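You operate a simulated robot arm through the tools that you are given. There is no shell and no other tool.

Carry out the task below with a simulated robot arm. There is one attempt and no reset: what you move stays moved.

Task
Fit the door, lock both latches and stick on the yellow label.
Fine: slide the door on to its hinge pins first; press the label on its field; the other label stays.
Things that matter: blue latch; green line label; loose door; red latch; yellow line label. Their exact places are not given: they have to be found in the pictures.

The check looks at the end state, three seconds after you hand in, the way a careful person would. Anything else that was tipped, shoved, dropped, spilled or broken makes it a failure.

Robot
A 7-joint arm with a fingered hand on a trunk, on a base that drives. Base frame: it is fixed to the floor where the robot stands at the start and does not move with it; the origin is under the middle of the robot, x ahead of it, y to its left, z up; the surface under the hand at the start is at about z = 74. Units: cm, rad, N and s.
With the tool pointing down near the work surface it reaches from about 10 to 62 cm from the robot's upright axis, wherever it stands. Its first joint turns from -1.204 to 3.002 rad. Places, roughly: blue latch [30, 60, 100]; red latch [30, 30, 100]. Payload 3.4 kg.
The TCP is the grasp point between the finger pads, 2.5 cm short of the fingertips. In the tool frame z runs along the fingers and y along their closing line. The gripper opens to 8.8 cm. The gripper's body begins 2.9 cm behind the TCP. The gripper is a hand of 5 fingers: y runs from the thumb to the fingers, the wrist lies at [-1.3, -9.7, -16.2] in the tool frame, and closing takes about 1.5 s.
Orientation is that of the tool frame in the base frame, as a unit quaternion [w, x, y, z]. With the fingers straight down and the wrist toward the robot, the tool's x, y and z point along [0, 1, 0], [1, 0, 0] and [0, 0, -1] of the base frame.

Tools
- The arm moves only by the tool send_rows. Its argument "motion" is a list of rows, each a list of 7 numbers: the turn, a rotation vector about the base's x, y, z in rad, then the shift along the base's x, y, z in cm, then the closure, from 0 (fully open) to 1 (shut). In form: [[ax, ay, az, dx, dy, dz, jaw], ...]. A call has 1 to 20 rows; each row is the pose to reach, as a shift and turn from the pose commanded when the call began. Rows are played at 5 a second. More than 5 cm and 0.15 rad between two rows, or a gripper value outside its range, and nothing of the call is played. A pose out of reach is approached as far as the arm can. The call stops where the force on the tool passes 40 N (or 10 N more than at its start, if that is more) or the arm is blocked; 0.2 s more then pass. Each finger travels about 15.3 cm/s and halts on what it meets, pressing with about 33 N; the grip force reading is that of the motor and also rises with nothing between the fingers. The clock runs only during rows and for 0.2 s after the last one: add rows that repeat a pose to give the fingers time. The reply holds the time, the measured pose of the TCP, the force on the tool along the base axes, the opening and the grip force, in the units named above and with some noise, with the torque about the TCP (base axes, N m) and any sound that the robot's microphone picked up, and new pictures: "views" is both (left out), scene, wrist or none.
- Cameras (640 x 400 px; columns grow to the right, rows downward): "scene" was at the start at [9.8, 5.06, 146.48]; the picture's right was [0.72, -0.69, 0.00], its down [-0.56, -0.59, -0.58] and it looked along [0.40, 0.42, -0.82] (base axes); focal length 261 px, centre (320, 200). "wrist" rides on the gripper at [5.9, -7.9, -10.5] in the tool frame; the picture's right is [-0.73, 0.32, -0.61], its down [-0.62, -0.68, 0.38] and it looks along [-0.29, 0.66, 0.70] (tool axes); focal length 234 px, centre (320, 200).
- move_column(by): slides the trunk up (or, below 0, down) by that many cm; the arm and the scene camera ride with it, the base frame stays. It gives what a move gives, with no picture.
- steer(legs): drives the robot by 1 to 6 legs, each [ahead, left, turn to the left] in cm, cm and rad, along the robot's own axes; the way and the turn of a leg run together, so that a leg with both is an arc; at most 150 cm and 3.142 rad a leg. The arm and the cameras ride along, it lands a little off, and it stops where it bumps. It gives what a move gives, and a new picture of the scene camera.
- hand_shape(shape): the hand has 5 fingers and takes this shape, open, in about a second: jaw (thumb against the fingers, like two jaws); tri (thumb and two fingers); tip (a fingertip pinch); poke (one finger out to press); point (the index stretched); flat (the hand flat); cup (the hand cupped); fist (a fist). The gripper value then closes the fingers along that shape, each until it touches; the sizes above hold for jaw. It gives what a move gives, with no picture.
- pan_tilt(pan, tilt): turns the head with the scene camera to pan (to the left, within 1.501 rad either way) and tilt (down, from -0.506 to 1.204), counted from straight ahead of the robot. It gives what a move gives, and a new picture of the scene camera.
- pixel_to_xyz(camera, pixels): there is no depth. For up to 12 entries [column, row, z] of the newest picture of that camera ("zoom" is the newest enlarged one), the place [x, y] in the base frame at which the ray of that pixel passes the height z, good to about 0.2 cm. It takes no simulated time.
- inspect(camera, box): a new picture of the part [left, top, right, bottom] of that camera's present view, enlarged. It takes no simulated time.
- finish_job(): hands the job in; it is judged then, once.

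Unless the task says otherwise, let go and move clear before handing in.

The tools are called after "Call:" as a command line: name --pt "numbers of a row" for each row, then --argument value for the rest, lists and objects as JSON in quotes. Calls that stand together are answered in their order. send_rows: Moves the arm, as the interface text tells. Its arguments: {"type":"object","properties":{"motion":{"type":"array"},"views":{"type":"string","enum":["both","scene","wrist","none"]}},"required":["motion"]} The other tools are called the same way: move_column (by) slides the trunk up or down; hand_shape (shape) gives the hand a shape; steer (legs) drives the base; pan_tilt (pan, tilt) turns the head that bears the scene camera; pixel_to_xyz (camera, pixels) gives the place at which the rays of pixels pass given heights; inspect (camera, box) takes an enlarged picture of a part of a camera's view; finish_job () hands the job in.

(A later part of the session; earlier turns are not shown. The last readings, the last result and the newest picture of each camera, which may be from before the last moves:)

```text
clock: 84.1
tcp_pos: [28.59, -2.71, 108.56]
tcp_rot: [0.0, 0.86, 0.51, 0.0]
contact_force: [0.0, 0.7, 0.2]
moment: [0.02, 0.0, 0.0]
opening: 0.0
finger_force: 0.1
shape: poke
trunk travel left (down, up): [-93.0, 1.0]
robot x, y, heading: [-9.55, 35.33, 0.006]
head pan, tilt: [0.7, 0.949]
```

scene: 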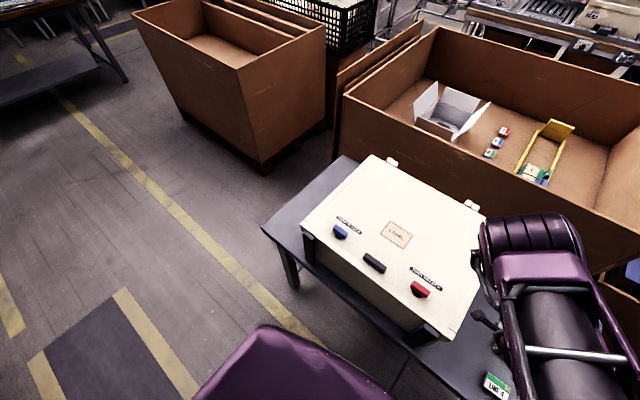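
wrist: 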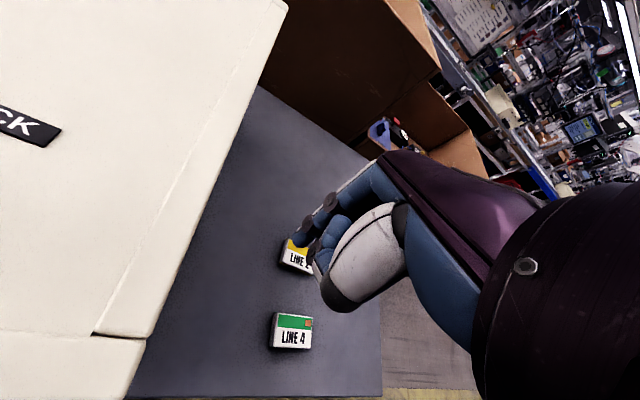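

Retracted cleanly. Now I'll drive to the known-good stance and aim the head at the box.

Call:
steer --legs '[[-4, 18, 0]]'

Call:
pan_tilt --pan 0.2 --tilt 0.95

Call:
send_rows --pt "0 0 0 1.5 3 0 0" --pt "0 0 0 3 6 -1 0" --pt "0 0 0 4.5 9 -2 0" --pt "0 0 0 6.5 12 -3 0" --pt "0 0 0 8.5 14 -4.5 0" --pt "0 0 0 8.5 14 -4.5 0" --views "both"

```text
clock: 85.6
tcp_pos: [24.45, 15.11, 108.53]
tcp_rot: [-0.002, 0.86, 0.51, 0.0]
contact_force: [0.3, -0.9, 0.1]
moment: [0.03, -0.03, 0.0]
opening: 0.01
finger_force: 0.1
shape: poke
trunk travel left (down, up): [-93.0, 1.0]
robot x, y, heading: [-13.78, 52.42, 0.004]
head pan, tilt: [0.7, 0.949]
```

scene: 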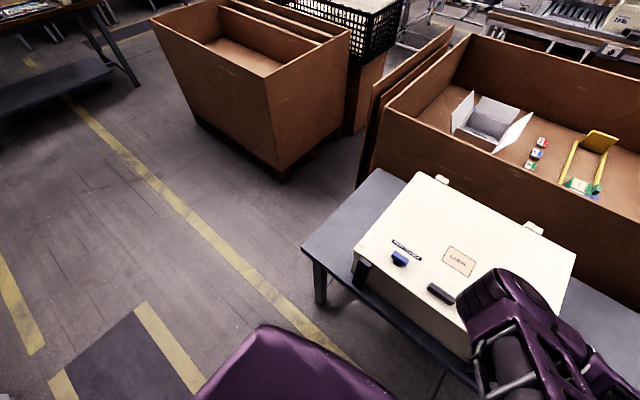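

```text
clock: 86.5
tcp_pos: [24.44, 15.14, 108.51]
tcp_rot: [0.0, 0.86, 0.51, 0.0]
contact_force: [0.1, 0.4, -0.3]
moment: [0.0, -0.02, 0.0]
opening: 0.03
finger_force: 0.0
shape: poke
trunk travel left (down, up): [-93.0, 1.0]
robot x, y, heading: [-13.58, 52.94, 0.003]
head pan, tilt: [0.201, 0.949]
```

scene: 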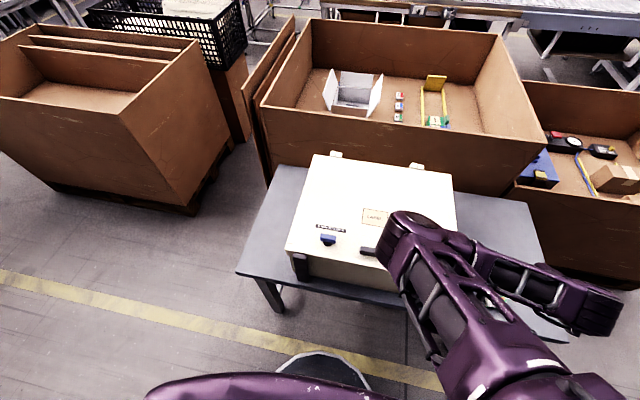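

```text
clock: 87.9
tcp_pos: [33.06, 29.18, 103.95]
tcp_rot: [-0.001, 0.86, 0.51, -0.001]
contact_force: [0.8, -0.6, 0.3]
moment: [-0.02, 0.03, 0.0]
opening: 0.0
finger_force: 0.0
shape: poke
trunk travel left (down, up): [-93.0, 1.0]
robot x, y, heading: [-13.78, 52.82, 0.004]
head pan, tilt: [0.201, 0.949]
```

scene: 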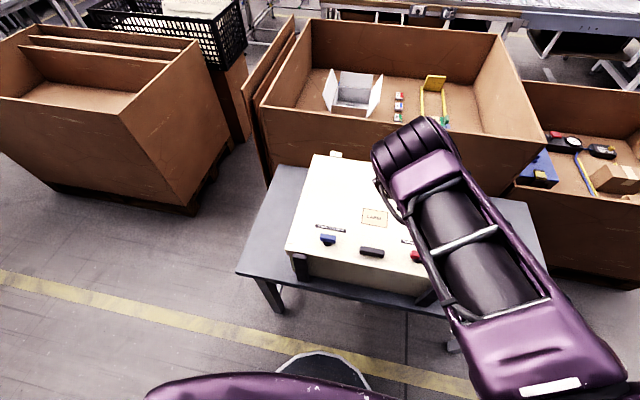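
wrist: 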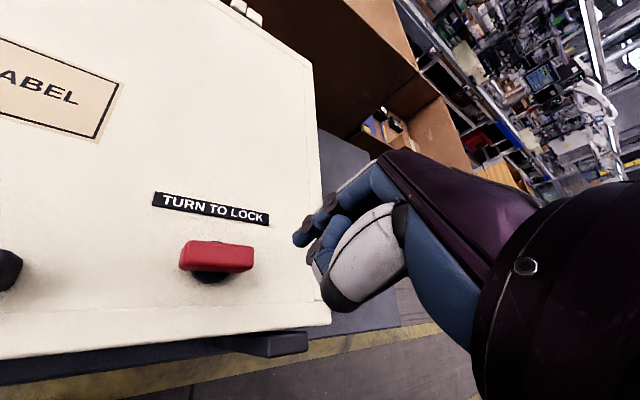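

The hand reached (33.1, 29.2, 104) exactly, now with the elbow high — a different posture. I'll test in free air whether this posture can turn the hand to −1.57 without drift.

Call:
send_rows --pt "0 0 -0.12 0.2 1.5 1 0" --pt "0 0 -0.24 0.4 3.5 1 0" --pt "0 0 -0.36 0.4 3.8 1 0" --pt "0 0 -0.48 0.4 3.8 1 0" --pt "0 0 -0.6 0.4 3.8 1 0" --pt "0 0 -0.72 0.4 3.8 1 0" --pt "0 0 -0.84 0.4 3.8 1 0" --pt "0 0 -0.96 0.4 3.8 1 0" --pt "0 0 -1.08 0.4 3.8 1 0" --pt "0 0 -1.08 0.4 3.8 1 0" --views "both"

```text
clock: 90.1
tcp_pos: [26.15, 23.47, 104.9]
tcp_rot: [-0.002, 1.0, -0.003, 0.003]
contact_force: [0.6, 0.7, -0.7]
moment: [-0.02, 0.0, -0.02]
opening: 0.0
finger_force: 0.0
shape: poke
out of reach, approached as far as the arm can: row 1, 2, 3, 4, 5, 6, 7, 8, 9, 10
trunk travel left (down, up): [-93.0, 1.0]
robot x, y, heading: [-13.65, 52.93, 0.005]
head pan, tilt: [0.201, 0.949]
```

scene: 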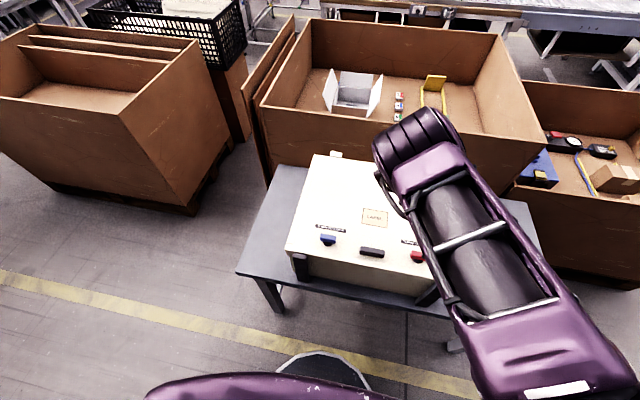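
wrist: 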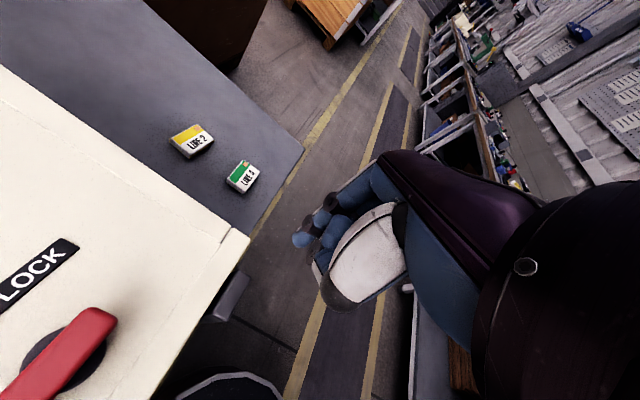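

Very informative: the hand turned freely, but its wrist stayed pinned at a fold limit, so the target is just too close for this posture. I'll drive 15 cm further left so the wrist has room, then test again.

Call:
steer --legs '[[0, 15, 0]]'

Call:
send_rows --pt "0 0 0 2 -1.5 0.3 0" --pt "0 0 0 4 -3 0.3 0" --pt "0 0 0 6 -4.5 0.3 0" --pt "0 0 0 7.4 -5.3 0.3 0" --pt "0 0 0 7.4 -5.3 0.3 0" --views "both"

```text
clock: 91.5
tcp_pos: [26.03, 38.24, 105.01]
tcp_rot: [-0.003, 1.0, -0.004, 0.003]
contact_force: [0.1, -0.9, 0.8]
moment: [0.0, 0.02, -0.03]
opening: 0.0
finger_force: 0.1
shape: poke
trunk travel left (down, up): [-93.0, 1.0]
robot x, y, heading: [-14.07, 67.78, 0.011]
head pan, tilt: [0.201, 0.949]
```

scene: 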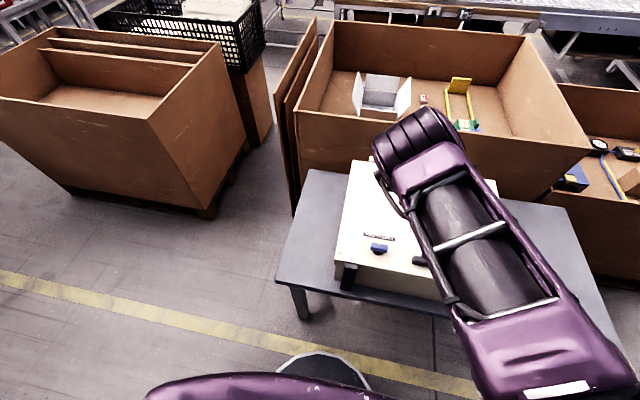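

```text
clock: 92.7
tcp_pos: [33.38, 33.19, 105.13]
tcp_rot: [-0.002, 1.0, -0.003, 0.002]
contact_force: [0.6, -1.1, 0.4]
moment: [0.0, 0.01, 0.01]
opening: 0.0
finger_force: 0.0
shape: poke
out of reach, approached as far as the arm can: row 1, 2, 3
trunk travel left (down, up): [-93.0, 1.0]
robot x, y, heading: [-14.11, 67.55, 0.006]
head pan, tilt: [0.201, 0.949]
```

scene: 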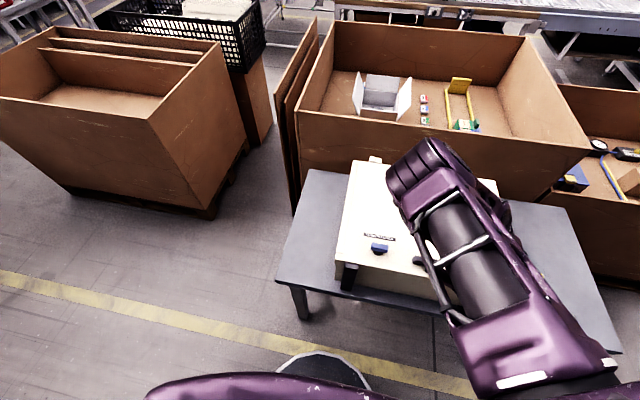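
wrist: 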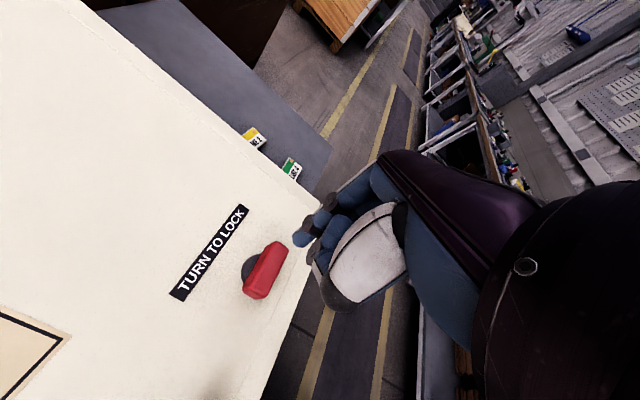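

Yaw −1.57 over the red knob is now reachable with no drift. I'll switch back to the jaw shape and test the turn all the way back to yaw 0.

Call:
hand_shape --shape "jaw"

Call:
send_rows --pt "0 0 0.13 0 0 0 0" --pt "0 0 0.26 0 0 0 0" --pt "0 0 0.39 0 0 0 0" --pt "0 0 0.52 0 0 0 0" --pt "0 0 0.65 0 0 0 0" --pt "0 0 0.78 0 0 0 0" --pt "0 0 0.91 0 0 0 0" --pt "0 0 1.04 0 0 0 0" --pt "0 0 1.17 0 0 0 0" --pt "0 0 1.3 0 0 0 0" --pt "0 0 1.43 0 0 0 0" --pt "0 0 1.56 0 0 0 0" --pt "0 0 1.56 0 0 0 0" --views "both"

```text
clock: 93.6
tcp_pos: [33.5, 33.18, 105.11]
tcp_rot: [-0.003, 1.0, -0.003, 0.003]
contact_force: [-0.2, 0.5, -0.3]
moment: [-0.01, 0.01, 0.0]
opening: 8.78
finger_force: 0.0
shape: jaw
trunk travel left (down, up): [-93.0, 1.0]
robot x, y, heading: [-14.15, 67.92, 0.003]
head pan, tilt: [0.201, 0.949]
```

```text
clock: 96.4
tcp_pos: [33.49, 33.19, 105.19]
tcp_rot: [-0.004, 0.712, 0.702, 0.001]
contact_force: [0.3, -0.8, 0.9]
moment: [-0.03, 0.02, 0.02]
opening: 8.81
finger_force: 0.0
shape: jaw
trunk travel left (down, up): [-93.0, 1.0]
robot x, y, heading: [-14.2, 67.69, 0.011]
head pan, tilt: [0.201, 0.949]
```

scene: 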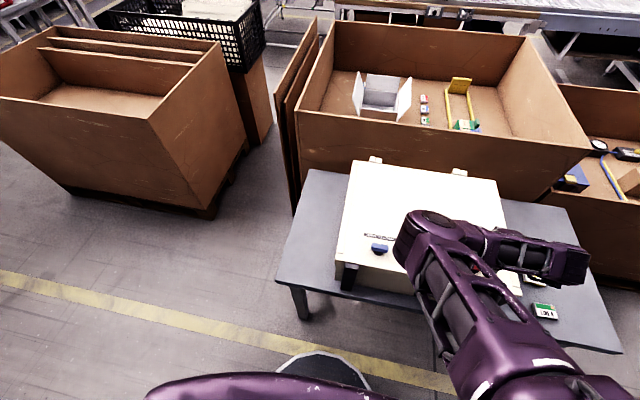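
wrist: 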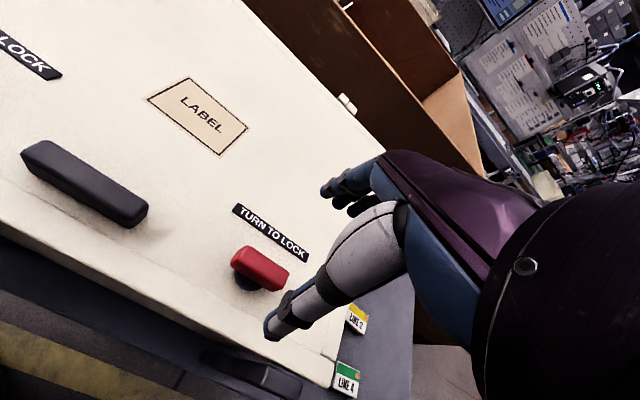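

The hand turned from −1.57 to 0 with no drift here. I'll verify the intermediate poses too by stepping back clockwise and reading the position at each stage.

Call:
send_rows --pt "0 0 -0.13 0 0 0 0" --pt "0 0 -0.26 0 0 0 0" --pt "0 0 -0.39 0 0 0 0" --pt "0 0 -0.52 0 0 0 0" --views "none"

Call:
send_rows --pt "0 0 -0.13 0 0 0 0" --pt "0 0 -0.26 0 0 0 0" --views "none"

Call:
send_rows --pt "0 0 -0.13 0 0 0 0" --pt "0 0 -0.26 0 0 0 0" --views "none"

Call:
send_rows --pt "0 0 -0.13 0 0 0 0" --pt "0 0 -0.26 0 0 0 0" --views "scene"

Call:
send_rows --pt "0 0 -0.13 0 0 0 0" --pt "0 0 -0.26 0 0 0 0" --views "scene"

```text
clock: 97.4
tcp_pos: [33.47, 32.34, 105.65]
tcp_rot: [0.001, 0.873, 0.487, 0.003]
contact_force: [-0.1, 0.5, -1.0]
moment: [-0.05, 0.01, 0.02]
opening: 8.8
finger_force: 0.1
shape: jaw
trunk travel left (down, up): [-93.0, 1.0]
robot x, y, heading: [-14.08, 67.75, 0.002]
head pan, tilt: [0.201, 0.949]
```

```text
clock: 98.2
tcp_pos: [33.54, 29.89, 107.04]
tcp_rot: [0.021, 0.934, 0.356, 0.005]
contact_force: [0.6, -0.7, 0.0]
moment: [0.0, 0.0, 0.03]
opening: 8.79
finger_force: 0.2
shape: jaw
trunk travel left (down, up): [-93.0, 1.0]
robot x, y, heading: [-13.93, 68.13, 0.005]
head pan, tilt: [0.201, 0.949]
stopped in row 2: the arm was blocked; the commanded pose is now the measured one
```

```text
clock: 98.8
tcp_pos: [33.19, 28.85, 107.25]
tcp_rot: [0.028, 0.974, 0.226, 0.001]
contact_force: [-0.7, -0.1, -0.2]
moment: [-0.01, -0.01, 0.0]
opening: 8.8
finger_force: 0.0
shape: jaw
trunk travel left (down, up): [-93.0, 1.0]
robot x, y, heading: [-13.88, 67.63, 0.003]
head pan, tilt: [0.201, 0.949]
```

```text
clock: 99.4
tcp_pos: [33.32, 29.12, 107.24]
tcp_rot: [0.028, 0.995, 0.099, 0.0]
contact_force: [-0.4, -0.5, -0.9]
moment: [0.0, 0.04, 0.0]
opening: 8.81
finger_force: 0.1
shape: jaw
trunk travel left (down, up): [-93.0, 1.0]
robot x, y, heading: [-14.03, 67.7, 0.005]
head pan, tilt: [0.201, 0.949]
```

scene: 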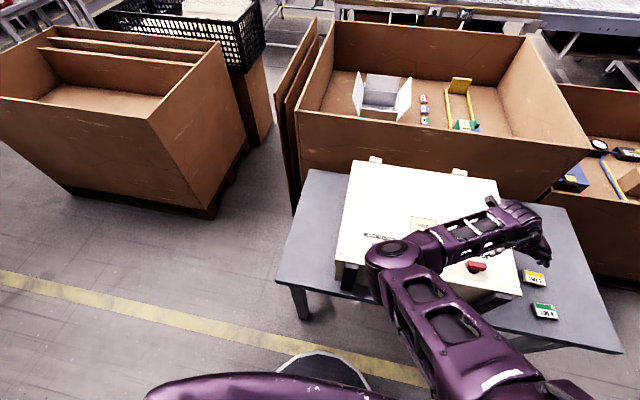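

```text
clock: 100.0
tcp_pos: [33.81, 30.6, 106.83]
tcp_rot: [0.016, 1.0, -0.023, -0.001]
contact_force: [0.5, -0.3, -0.3]
moment: [0.02, 0.03, -0.01]
opening: 8.78
finger_force: 0.0
shape: jaw
trunk travel left (down, up): [-93.0, 1.0]
robot x, y, heading: [-13.81, 67.69, 0.008]
head pan, tilt: [0.201, 0.949]
```

scene: 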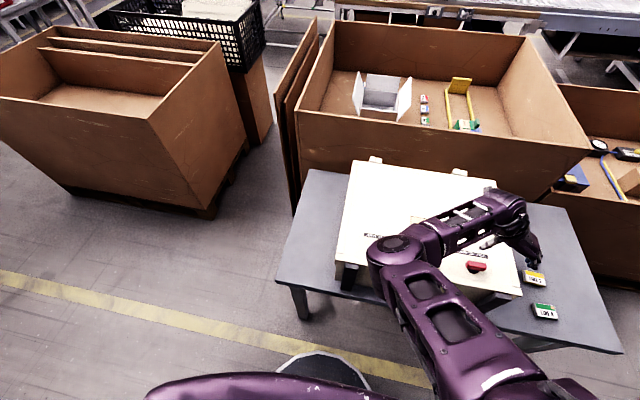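

Going clockwise from 0, the arm drifts 3–4 cm around −0.8 to −1.3 rad, so gripping through the turn isn't safe. I'll push the knob with one fingertip instead; let me look at the "point" shape.

Call:
hand_shape --shape "point"

Call:
inspect --camera "wrist" --box '[180, 130, 420, 340]'

```text
clock: 100.9
tcp_pos: [33.67, 30.28, 106.72]
tcp_rot: [0.018, 1.0, -0.021, -0.002]
contact_force: [-0.3, 0.1, -0.1]
moment: [0.04, 0.04, 0.0]
opening: 8.05
finger_force: 0.1
shape: point
trunk travel left (down, up): [-93.0, 1.0]
robot x, y, heading: [-14.13, 67.79, 0.002]
head pan, tilt: [0.201, 0.949]
```

```text
1.90 times, centred on (300, 235) of wrist
```

zoom: 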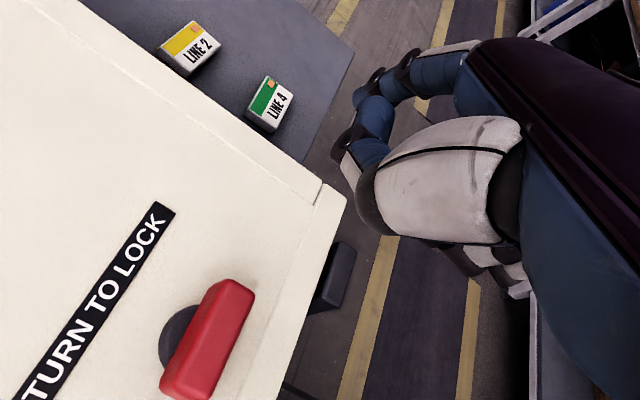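

"Point" doesn't extend the finger downward, so I'll use the open jaw's thumb as the pusher, at hand yaw 0. I'll restore the jaw shape and turn back to yaw 0 in free air.

Call:
hand_shape --shape "jaw"

Call:
send_rows --pt "0.018 0 0.13 0 0.5 0 0" --pt "0.036 -0.004 0.26 0 1 0 0" --pt "0.036 -0.004 0.39 0 1.5 0 0" --pt "0.036 -0.004 0.52 0 2 -0.5 0" --pt "0.036 -0.004 0.65 0 2.5 -1 0" --pt "0.036 -0.004 0.78 0 2.7 -1 0" --pt "0.036 -0.004 0.91 0 2.7 -1 0" --pt "0.036 -0.004 1.04 0 2.7 -1 0" --pt "0.036 -0.004 1.17 0 2.7 -1 0" --pt "0.036 -0.004 1.3 0 2.7 -1 0" --pt "0.036 -0.004 1.43 0 2.7 -1 0" --pt "0.036 -0.004 1.56 0 2.7 -1 0" --pt "0.036 -0.004 1.6 0 2.7 -1 0" --pt "0.036 -0.004 1.6 0 2.7 -1 0" --views "both"

```text
clock: 101.8
tcp_pos: [33.63, 30.25, 106.88]
tcp_rot: [0.019, 1.0, -0.022, -0.001]
contact_force: [0.1, 0.3, 0.0]
moment: [0.0, 0.01, -0.01]
opening: 8.76
finger_force: 0.0
shape: jaw
trunk travel left (down, up): [-93.0, 1.0]
robot x, y, heading: [-13.98, 67.86, 0.01]
head pan, tilt: [0.201, 0.949]
```

```text
clock: 104.8
tcp_pos: [33.53, 32.91, 105.85]
tcp_rot: [-0.002, 0.712, 0.702, 0.014]
contact_force: [-0.6, -0.2, 0.0]
moment: [0.0, 0.01, 0.0]
opening: 8.75
finger_force: 0.1
shape: jaw
trunk travel left (down, up): [-93.0, 1.0]
robot x, y, heading: [-13.67, 67.83, 0.007]
head pan, tilt: [0.201, 0.949]
```

scene: 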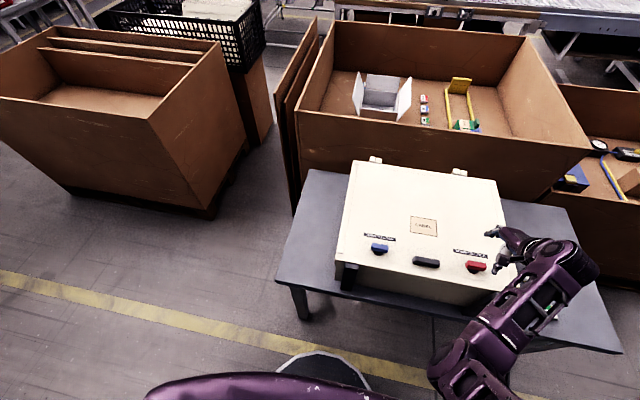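
wrist: 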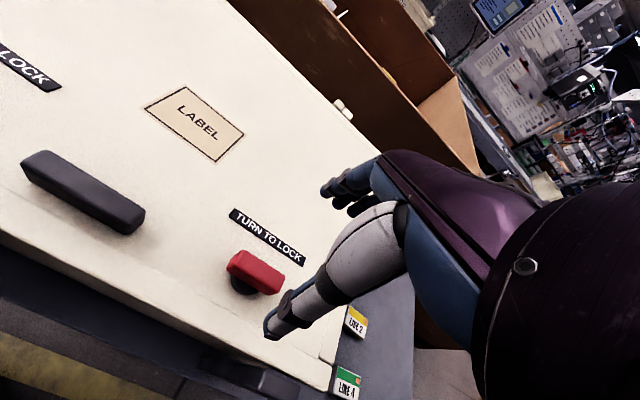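

This posture is good: the box is fully visible, and the hand is at yaw 0 over the red knob. To use the thumb as pusher I need the hand about 7 cm further in +x, so I'll drive ahead 8 cm rather than stretch the arm.

Call:
steer --legs '[[8, 0, 0]]'

Call:
inspect --camera "scene" --box '[380, 210, 540, 320]'

```text
clock: 105.9
tcp_pos: [41.45, 33.17, 106.02]
tcp_rot: [-0.003, 0.714, 0.7, 0.013]
contact_force: [0.3, 0.9, 0.5]
moment: [0.0, -0.01, 0.02]
opening: 8.78
finger_force: 0.1
shape: jaw
trunk travel left (down, up): [-93.0, 1.0]
robot x, y, heading: [-6.27, 67.84, 0.002]
head pan, tilt: [0.201, 0.949]
```

scene: 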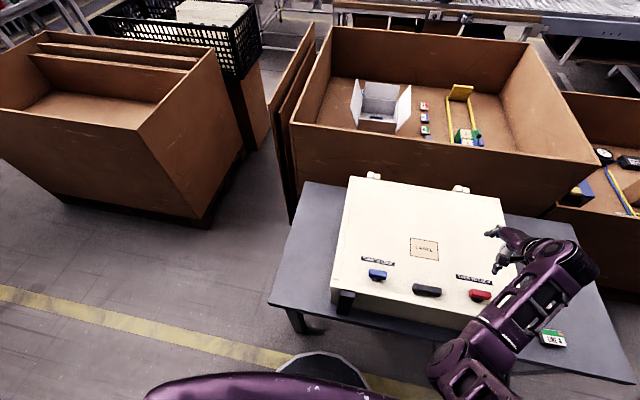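

```text
3.64 times, centred on (460, 265) of scene
```

zoom: 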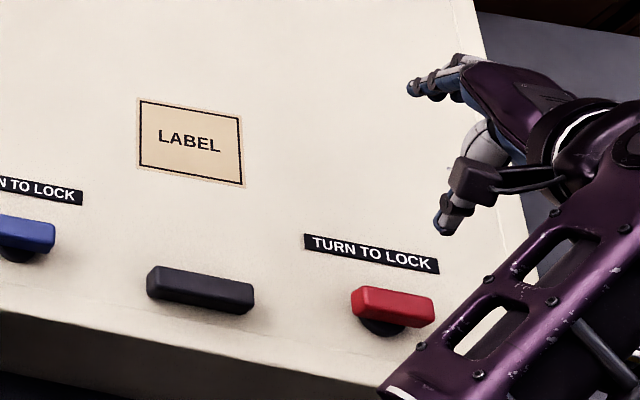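

The hand, thumb and red knob are visible together. Before descending I'll check how high the elbow (about 455,370) could be over the box's near edge.

Call:
pixel_to_xyz --camera "scene" --pixels '[[455, 370, 125], [455, 370, 115], [455, 370, 105], [560, 265, 122], [480, 294.5, 96], [449, 230, 103.4], [451, 225, 103.4]]'

Call:
inspect --camera "wrist" --box '[180, 180, 420, 380]'

```text
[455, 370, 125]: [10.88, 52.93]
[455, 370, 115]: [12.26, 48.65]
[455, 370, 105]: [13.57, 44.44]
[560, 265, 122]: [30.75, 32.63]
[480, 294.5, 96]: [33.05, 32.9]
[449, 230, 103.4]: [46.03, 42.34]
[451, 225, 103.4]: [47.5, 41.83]
```

```text
2.00 times, centred on (300, 280) of wrist
```

zoom: 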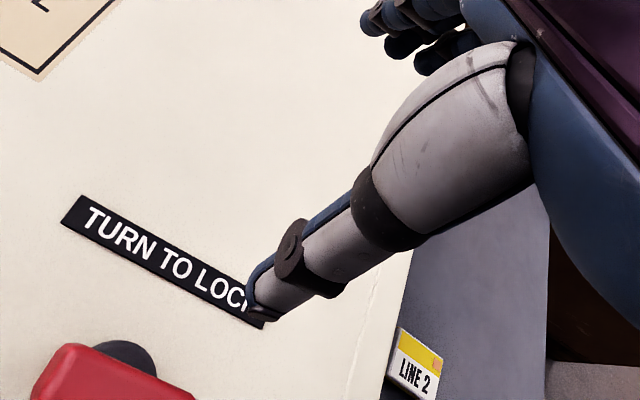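

Call:
pixel_to_xyz --camera "scene" --pixels '[[493, 272.7, 104], [493, 272.7, 103], [493, 272.7, 102]]'

Call:
pixel_to_xyz --camera "wrist" --pixels '[[267.5, 330, 104], [267.5, 330, 103], [267.5, 330, 102]]'

```text
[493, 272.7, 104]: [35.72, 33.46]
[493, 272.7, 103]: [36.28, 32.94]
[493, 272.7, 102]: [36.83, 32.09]
```

```text
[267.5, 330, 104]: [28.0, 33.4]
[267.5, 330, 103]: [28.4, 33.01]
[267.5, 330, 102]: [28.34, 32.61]
```

Both cameras agree: the thumb tip is about (−5.3, 0, −2.6) from the TCP. I'll lower the hand so the thumb comes down on the +x side of the knob's −y end, at about (36.2, 31.0).

Call:
send_rows --pt "-0.0226 0.0142 0.0198 0.05 -1.2 0 0" --pt "-0.0226 0.0142 0.0198 0.05 -2.2 -1 0" --pt "-0.0226 0.0142 0.0198 0.05 -2.2 -3 0" --pt "-0.0226 0.0142 0.0198 0.05 -2.2 -5 0" --pt "-0.0226 0.0142 0.0198 0.05 -2.2 -7 0" --pt "-0.0226 0.0142 0.0198 0.05 -2.2 -8.2 0" --pt "-0.0226 0.0142 0.0198 0.05 -2.2 -8.8 0" --pt "-0.0226 0.0142 0.0198 0.05 -2.2 -8.8 0" --views "both"

Call:
inspect --camera "scene" --box '[420, 230, 540, 320]'

Call:
inspect --camera "wrist" --box '[160, 200, 400, 400]'

```text
clock: 107.7
tcp_pos: [41.48, 30.83, 97.02]
tcp_rot: [0.001, 0.706, 0.708, 0.001]
contact_force: [-0.7, -0.6, 1.6]
moment: [0.01, -0.14, 0.01]
opening: 8.77
finger_force: 0.1
shape: jaw
trunk travel left (down, up): [-93.0, 1.0]
robot x, y, heading: [-6.33, 67.81, -0.002]
head pan, tilt: [0.201, 0.949]
```

scene: 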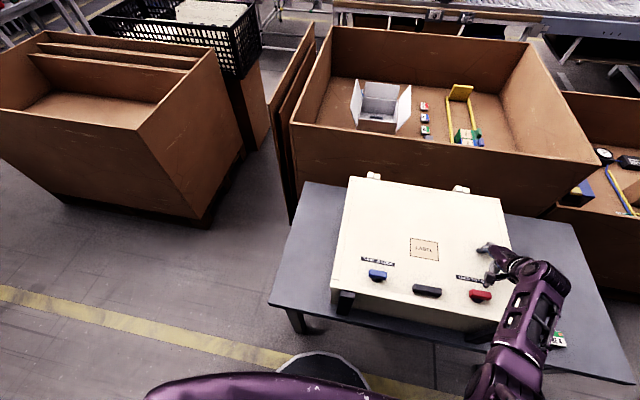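
wrist: 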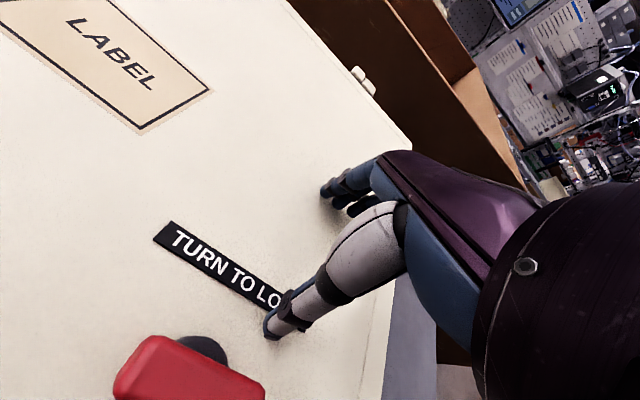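

```text
4.44 times, centred on (480, 275) of scene
```

zoom: 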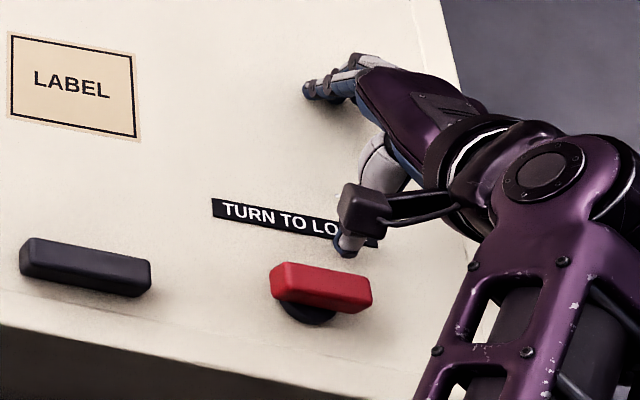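

```text
2.00 times, centred on (280, 300) of wrist
```

zoom: 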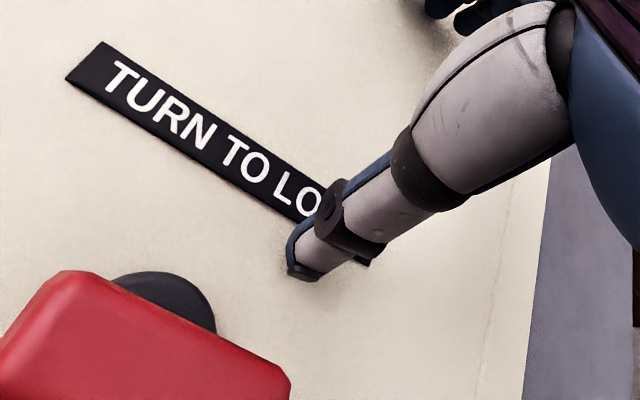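

The thumb is positioned on the far side of the knob's right end, just above the door. I'll sweep it toward −x to rotate the knob clockwise, about 45° first.

Call:
send_rows --pt "0 0 0 -0.6 0 0.05 0" --pt "0 0 0 -1.2 0 0.05 0" --pt "0 0 0 -1.8 -0.15 0.05 0" --pt "0 0 0 -2.5 -0.3 0.05 0" --pt "0 0 0 -3.1 -0.3 0.05 0" --pt "0 0 0 -3.1 -0.3 0.05 0" --views "both"

Call:
inspect --camera "scene" --box '[420, 230, 540, 320]'

Call:
inspect --camera "wrist" --box '[160, 200, 400, 400]'

```text
clock: 109.1
tcp_pos: [38.44, 30.59, 97.03]
tcp_rot: [0.0, 0.705, 0.709, 0.0]
contact_force: [1.4, -0.2, 0.7]
moment: [0.04, -0.12, 0.0]
opening: 8.39
finger_force: 0.0
shape: jaw
trunk travel left (down, up): [-93.0, 1.0]
robot x, y, heading: [-6.19, 67.78, 0.002]
head pan, tilt: [0.201, 0.949]
```

scene: 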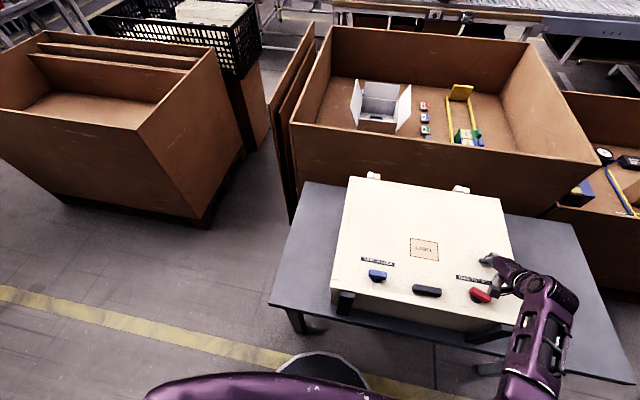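
wrist: 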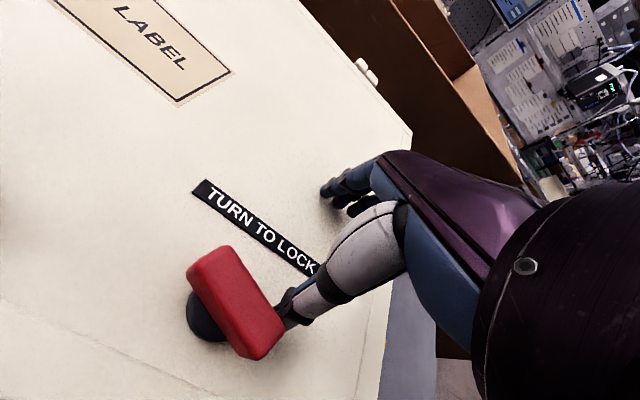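

```text
4.44 times, centred on (480, 275) of scene
```

zoom: 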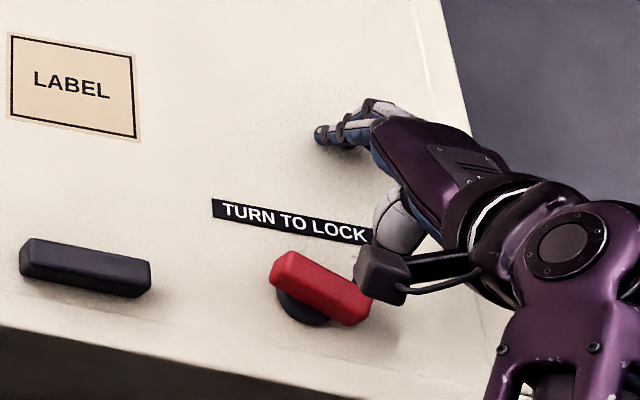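

```text
2.00 times, centred on (280, 300) of wrist
```

zoom: 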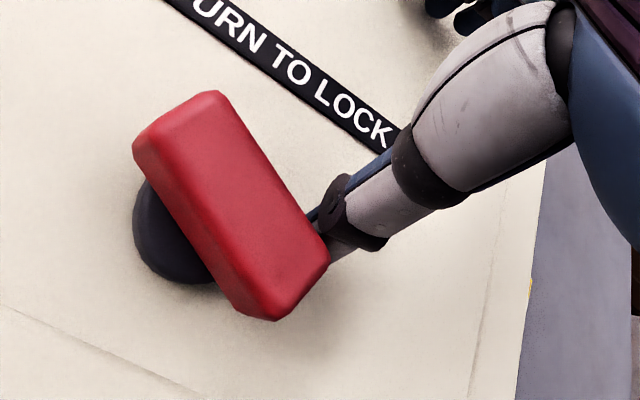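

It works with almost no force: the knob has turned about 28° clockwise. I'll continue the sweep along the arc.

Call:
send_rows --pt "0 0 0 -0.5 -0.05 0 0" --pt "0 0 0 -1.0 -0.05 0 0" --pt "0 0 0 -1.5 0 0 0" --pt "0 0 0 -2.0 0.15 0 0" --pt "0 0 0 -2.4 0.4 0 0" --pt "0 0 0 -2.4 0.4 0 0" --views "both"

Call:
inspect --camera "scene" --box '[420, 230, 540, 320]'

Call:
inspect --camera "wrist" --box '[160, 180, 400, 380]'

```text
clock: 110.5
tcp_pos: [35.94, 30.92, 97.09]
tcp_rot: [0.0, 0.705, 0.709, 0.0]
contact_force: [0.8, -0.9, 0.5]
moment: [0.01, -0.05, 0.03]
opening: 8.72
finger_force: 0.0
shape: jaw
trunk travel left (down, up): [-93.0, 1.0]
robot x, y, heading: [-5.84, 68.24, 0.002]
head pan, tilt: [0.201, 0.949]
```

scene: 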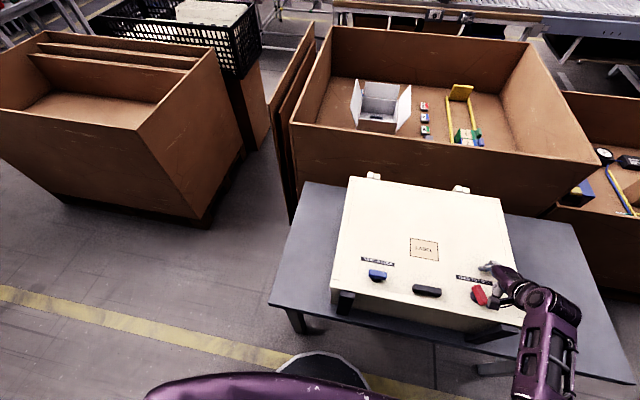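
wrist: 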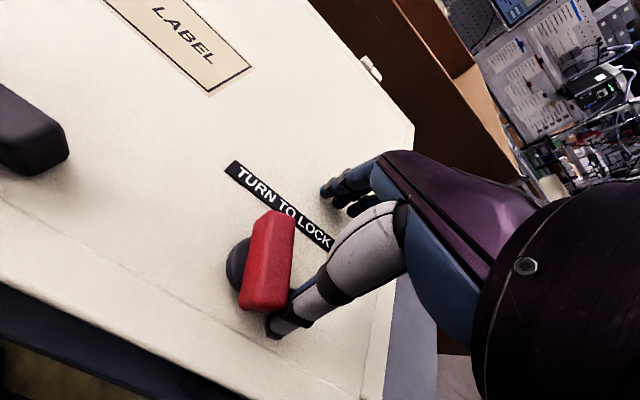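

```text
4.44 times, centred on (480, 275) of scene
```

zoom: 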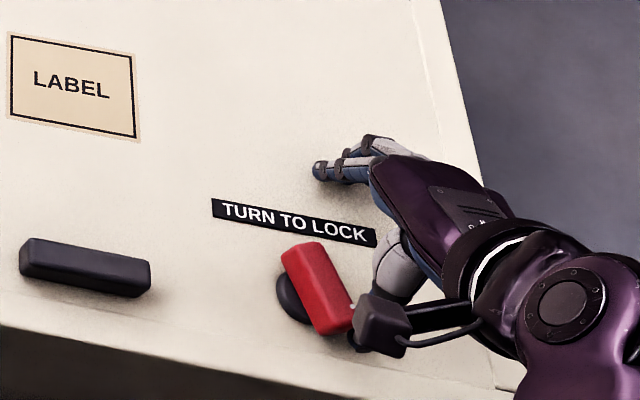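

```text
2.00 times, centred on (280, 280) of wrist
```

zoom: 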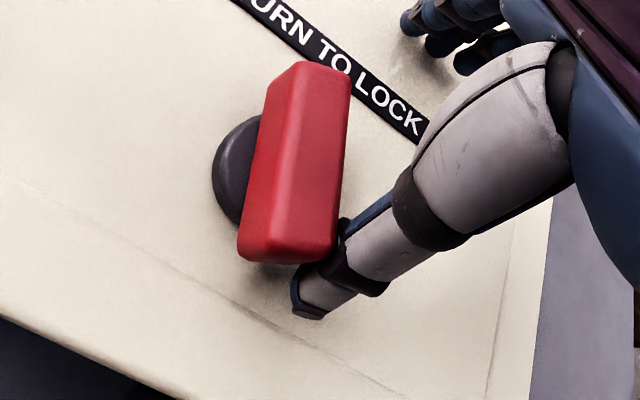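

The knob is now about 65° around. I'll finish by pushing its near end toward +y (which presses the door further onto its pins), in small steps.

Call:
send_rows --pt "0 0 0 0.2 0.2 0 0" --pt "0 0 0 0.4 0.4 0 0" --pt "0 0 0 0.5 0.6 0 0" --pt "0 0 0 0.5 0.8 0 0" --pt "0 0 0 0.5 1.0 0 0" --pt "0 0 0 0.5 1.0 0 0" --views "both"

Call:
inspect --camera "scene" --box '[420, 230, 540, 320]'

Call:
inspect --camera "wrist" --box '[160, 180, 400, 380]'

```text
clock: 111.9
tcp_pos: [36.43, 31.95, 97.18]
tcp_rot: [0.001, 0.706, 0.708, 0.0]
contact_force: [-1.3, -2.6, 0.4]
moment: [0.0, -0.02, 0.16]
opening: 8.77
finger_force: 0.0
shape: jaw
trunk travel left (down, up): [-93.0, 1.0]
robot x, y, heading: [-6.21, 68.13, 0.007]
head pan, tilt: [0.201, 0.949]
```

scene: 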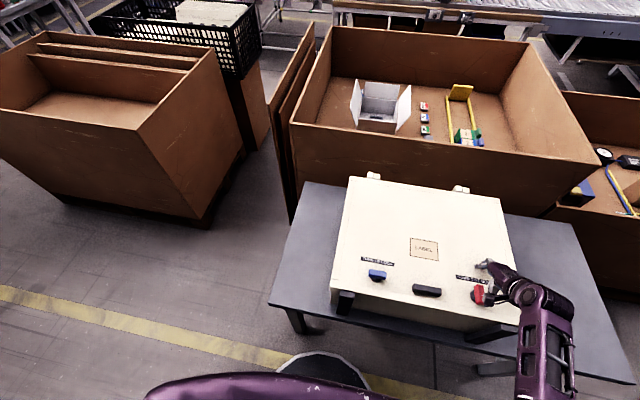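
wrist: 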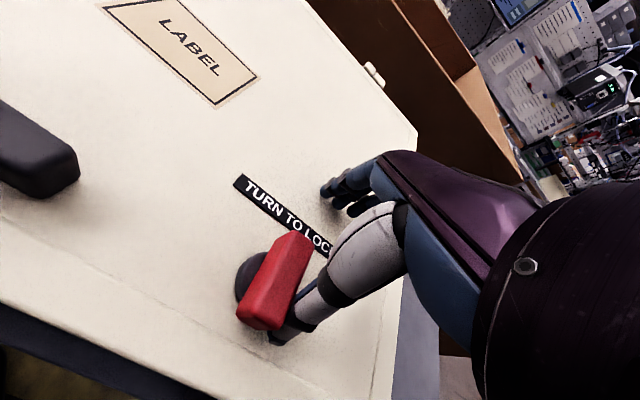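

```text
4.44 times, centred on (480, 275) of scene
```

zoom: 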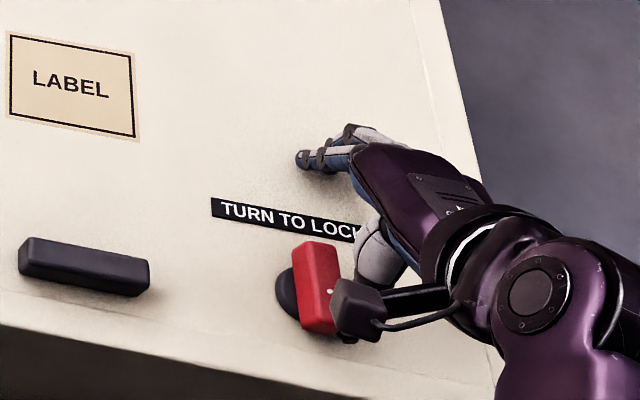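

```text
2.00 times, centred on (280, 280) of wrist
```

zoom: 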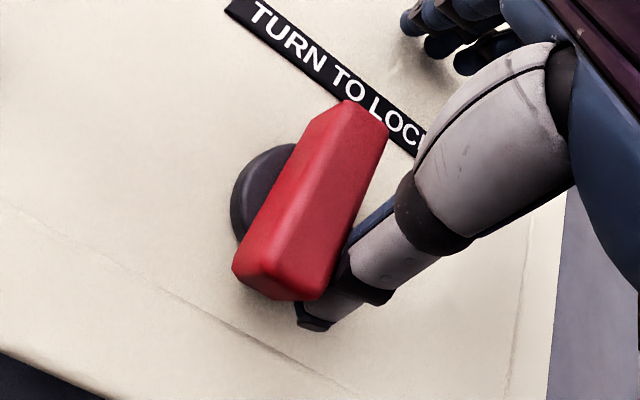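

It's now around 80–85°, with a light reaction (Fy −2.6 N). A bit more in +y until it reaches its stop.

Call:
send_rows --pt "0 0 0 0 0.2 0 0" --pt "0 0 0 0 0.4 0 0" --pt "0 0 0 0 0.6 0 0" --pt "0 0 0 0 0.8 0 0" --pt "0 0 0 0 0.8 0 0" --views "both"

Call:
inspect --camera "scene" --box '[440, 250, 530, 320]'

Call:
inspect --camera "wrist" --box '[160, 180, 400, 380]'

```text
clock: 113.1
tcp_pos: [36.44, 32.4, 96.97]
tcp_rot: [0.0, 0.707, 0.707, 0.001]
contact_force: [-1.2, -11.8, 3.4]
moment: [0.04, 0.05, 0.41]
opening: 8.8
finger_force: 0.1
shape: jaw
trunk travel left (down, up): [-93.0, 1.0]
robot x, y, heading: [-5.73, 68.0, 0.006]
head pan, tilt: [0.201, 0.949]
```

scene: 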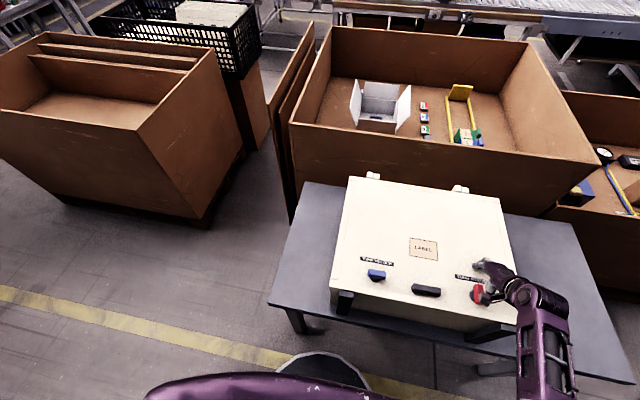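
wrist: 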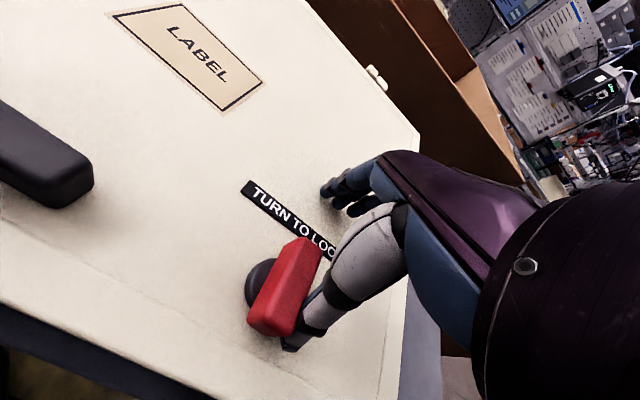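

```text
5.71 times, centred on (485, 285) of scene
```

zoom: 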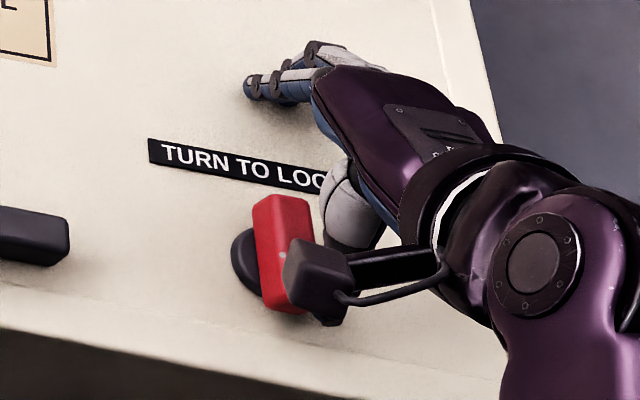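

```text
2.00 times, centred on (280, 280) of wrist
```

zoom: 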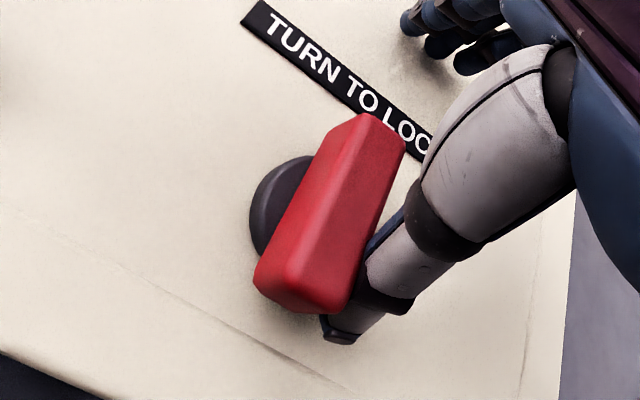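

The reaction rose to 12 N with no more turning, so the red latch is at its stop. I'll back off and lift to see its final angle.

Call:
send_rows --pt "0 0 0 0 -0.8 0.1 0" --pt "0 0 0 0 -1.8 0.3 0" --pt "0 0 0 0.3 -2.5 1.5 0" --pt "0 0 0 0.6 -2.5 5 0" --pt "0 0 0 1 -2.5 8.5 0" --pt "0 0 0 1 -2.5 8.5 0" --views "both"

Call:
inspect --camera "scene" --box '[440, 250, 530, 320]'

Call:
inspect --camera "scene" --box '[330, 165, 530, 330]'

```text
clock: 114.5
tcp_pos: [37.58, 30.17, 105.53]
tcp_rot: [0.0, 0.706, 0.708, 0.0]
contact_force: [0.5, 0.2, 0.4]
moment: [0.0, 0.03, -0.01]
opening: 8.77
finger_force: 0.0
shape: jaw
trunk travel left (down, up): [-93.0, 1.0]
robot x, y, heading: [-6.33, 68.2, 0.007]
head pan, tilt: [0.201, 0.949]
```

scene: 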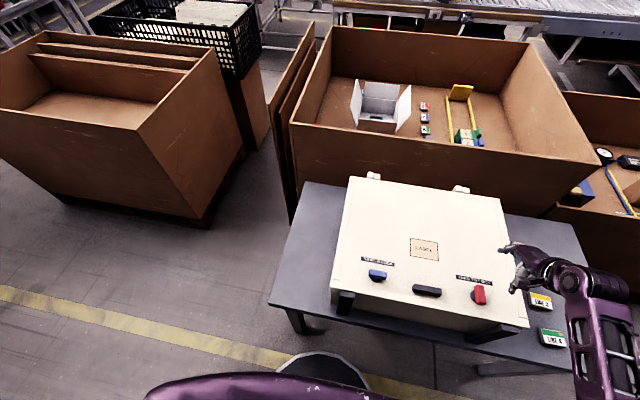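
wrist: 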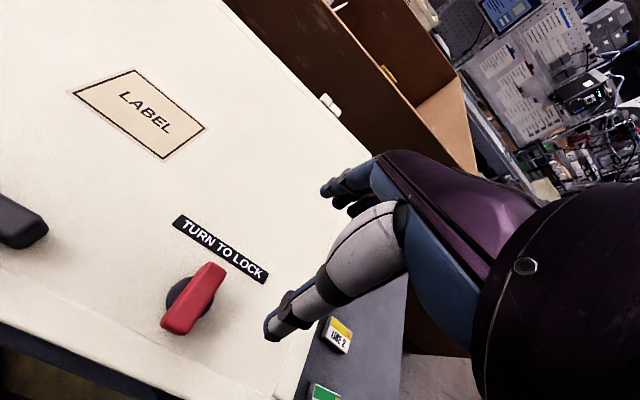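

```text
5.71 times, centred on (485, 285) of scene
```

zoom: 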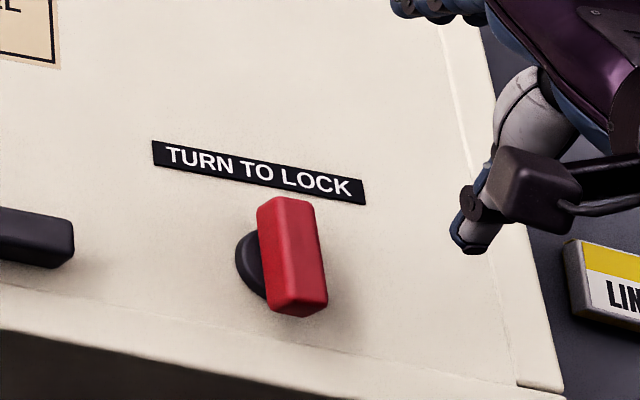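

```text
2.42 times, centred on (430, 248) of scene
```

zoom: 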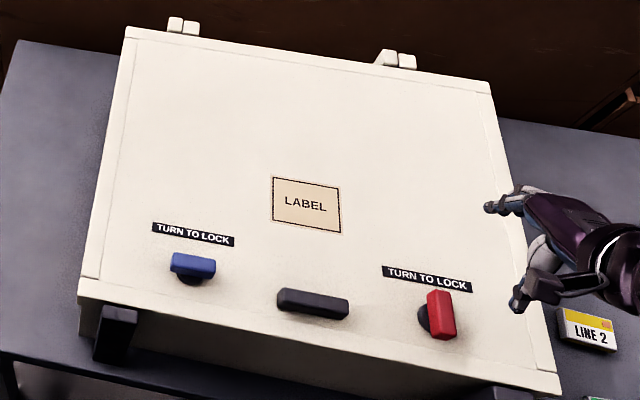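

Call:
pixel_to_xyz --camera "scene" --pixels '[[479.4, 284.9, 96], [482.2, 299.5, 96], [474.2, 285.8, 96], [476.8, 301, 96], [376, 272.5, 96], [366, 272, 96], [386, 274.5, 96], [461, 273.5, 93.5], [499, 282, 93.5]]'

```text
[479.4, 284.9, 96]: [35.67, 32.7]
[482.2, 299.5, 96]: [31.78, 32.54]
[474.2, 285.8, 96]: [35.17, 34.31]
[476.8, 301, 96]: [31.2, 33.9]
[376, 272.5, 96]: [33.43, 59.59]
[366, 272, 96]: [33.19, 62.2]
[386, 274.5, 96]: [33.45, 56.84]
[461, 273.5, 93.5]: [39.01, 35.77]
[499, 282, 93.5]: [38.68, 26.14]
```

The red latch is turned to its stop (about 86–90°). Now the blue latch: I'll drive 26.5 cm left, so the hand keeps the same comfortable posture relative to the blue knob.

Call:
steer --legs '[[0, 26.5, 0]]'

Call:
inspect --camera "scene" --box '[400, 220, 560, 330]'

```text
clock: 116.4
tcp_pos: [37.28, 56.51, 105.43]
tcp_rot: [0.0, 0.707, 0.707, 0.0]
contact_force: [-0.1, -0.3, 0.3]
moment: [0.01, -0.01, -0.01]
opening: 8.82
finger_force: 0.0
shape: jaw
trunk travel left (down, up): [-93.0, 1.0]
robot x, y, heading: [-5.72, 94.73, 0.003]
head pan, tilt: [0.201, 0.949]
```

scene: 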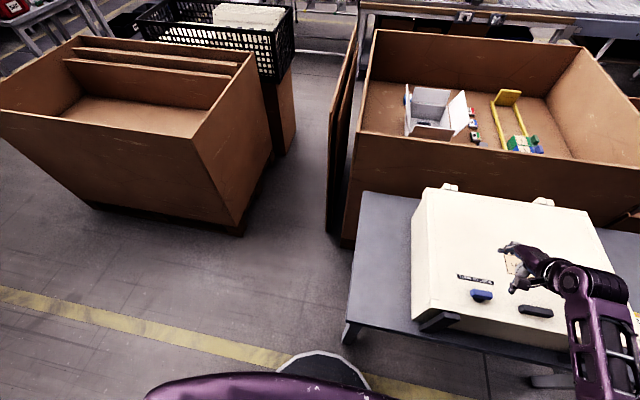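

```text
3.64 times, centred on (480, 275) of scene
```

zoom: 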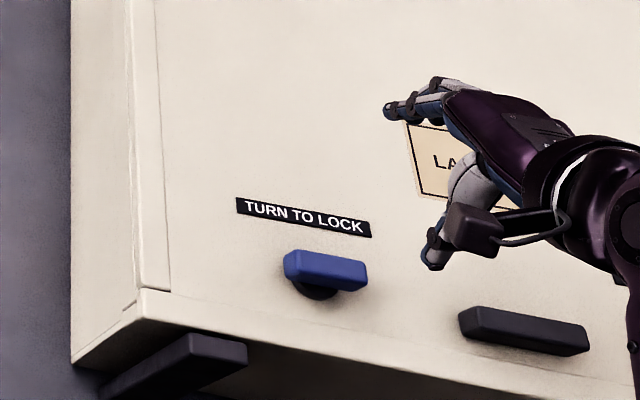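

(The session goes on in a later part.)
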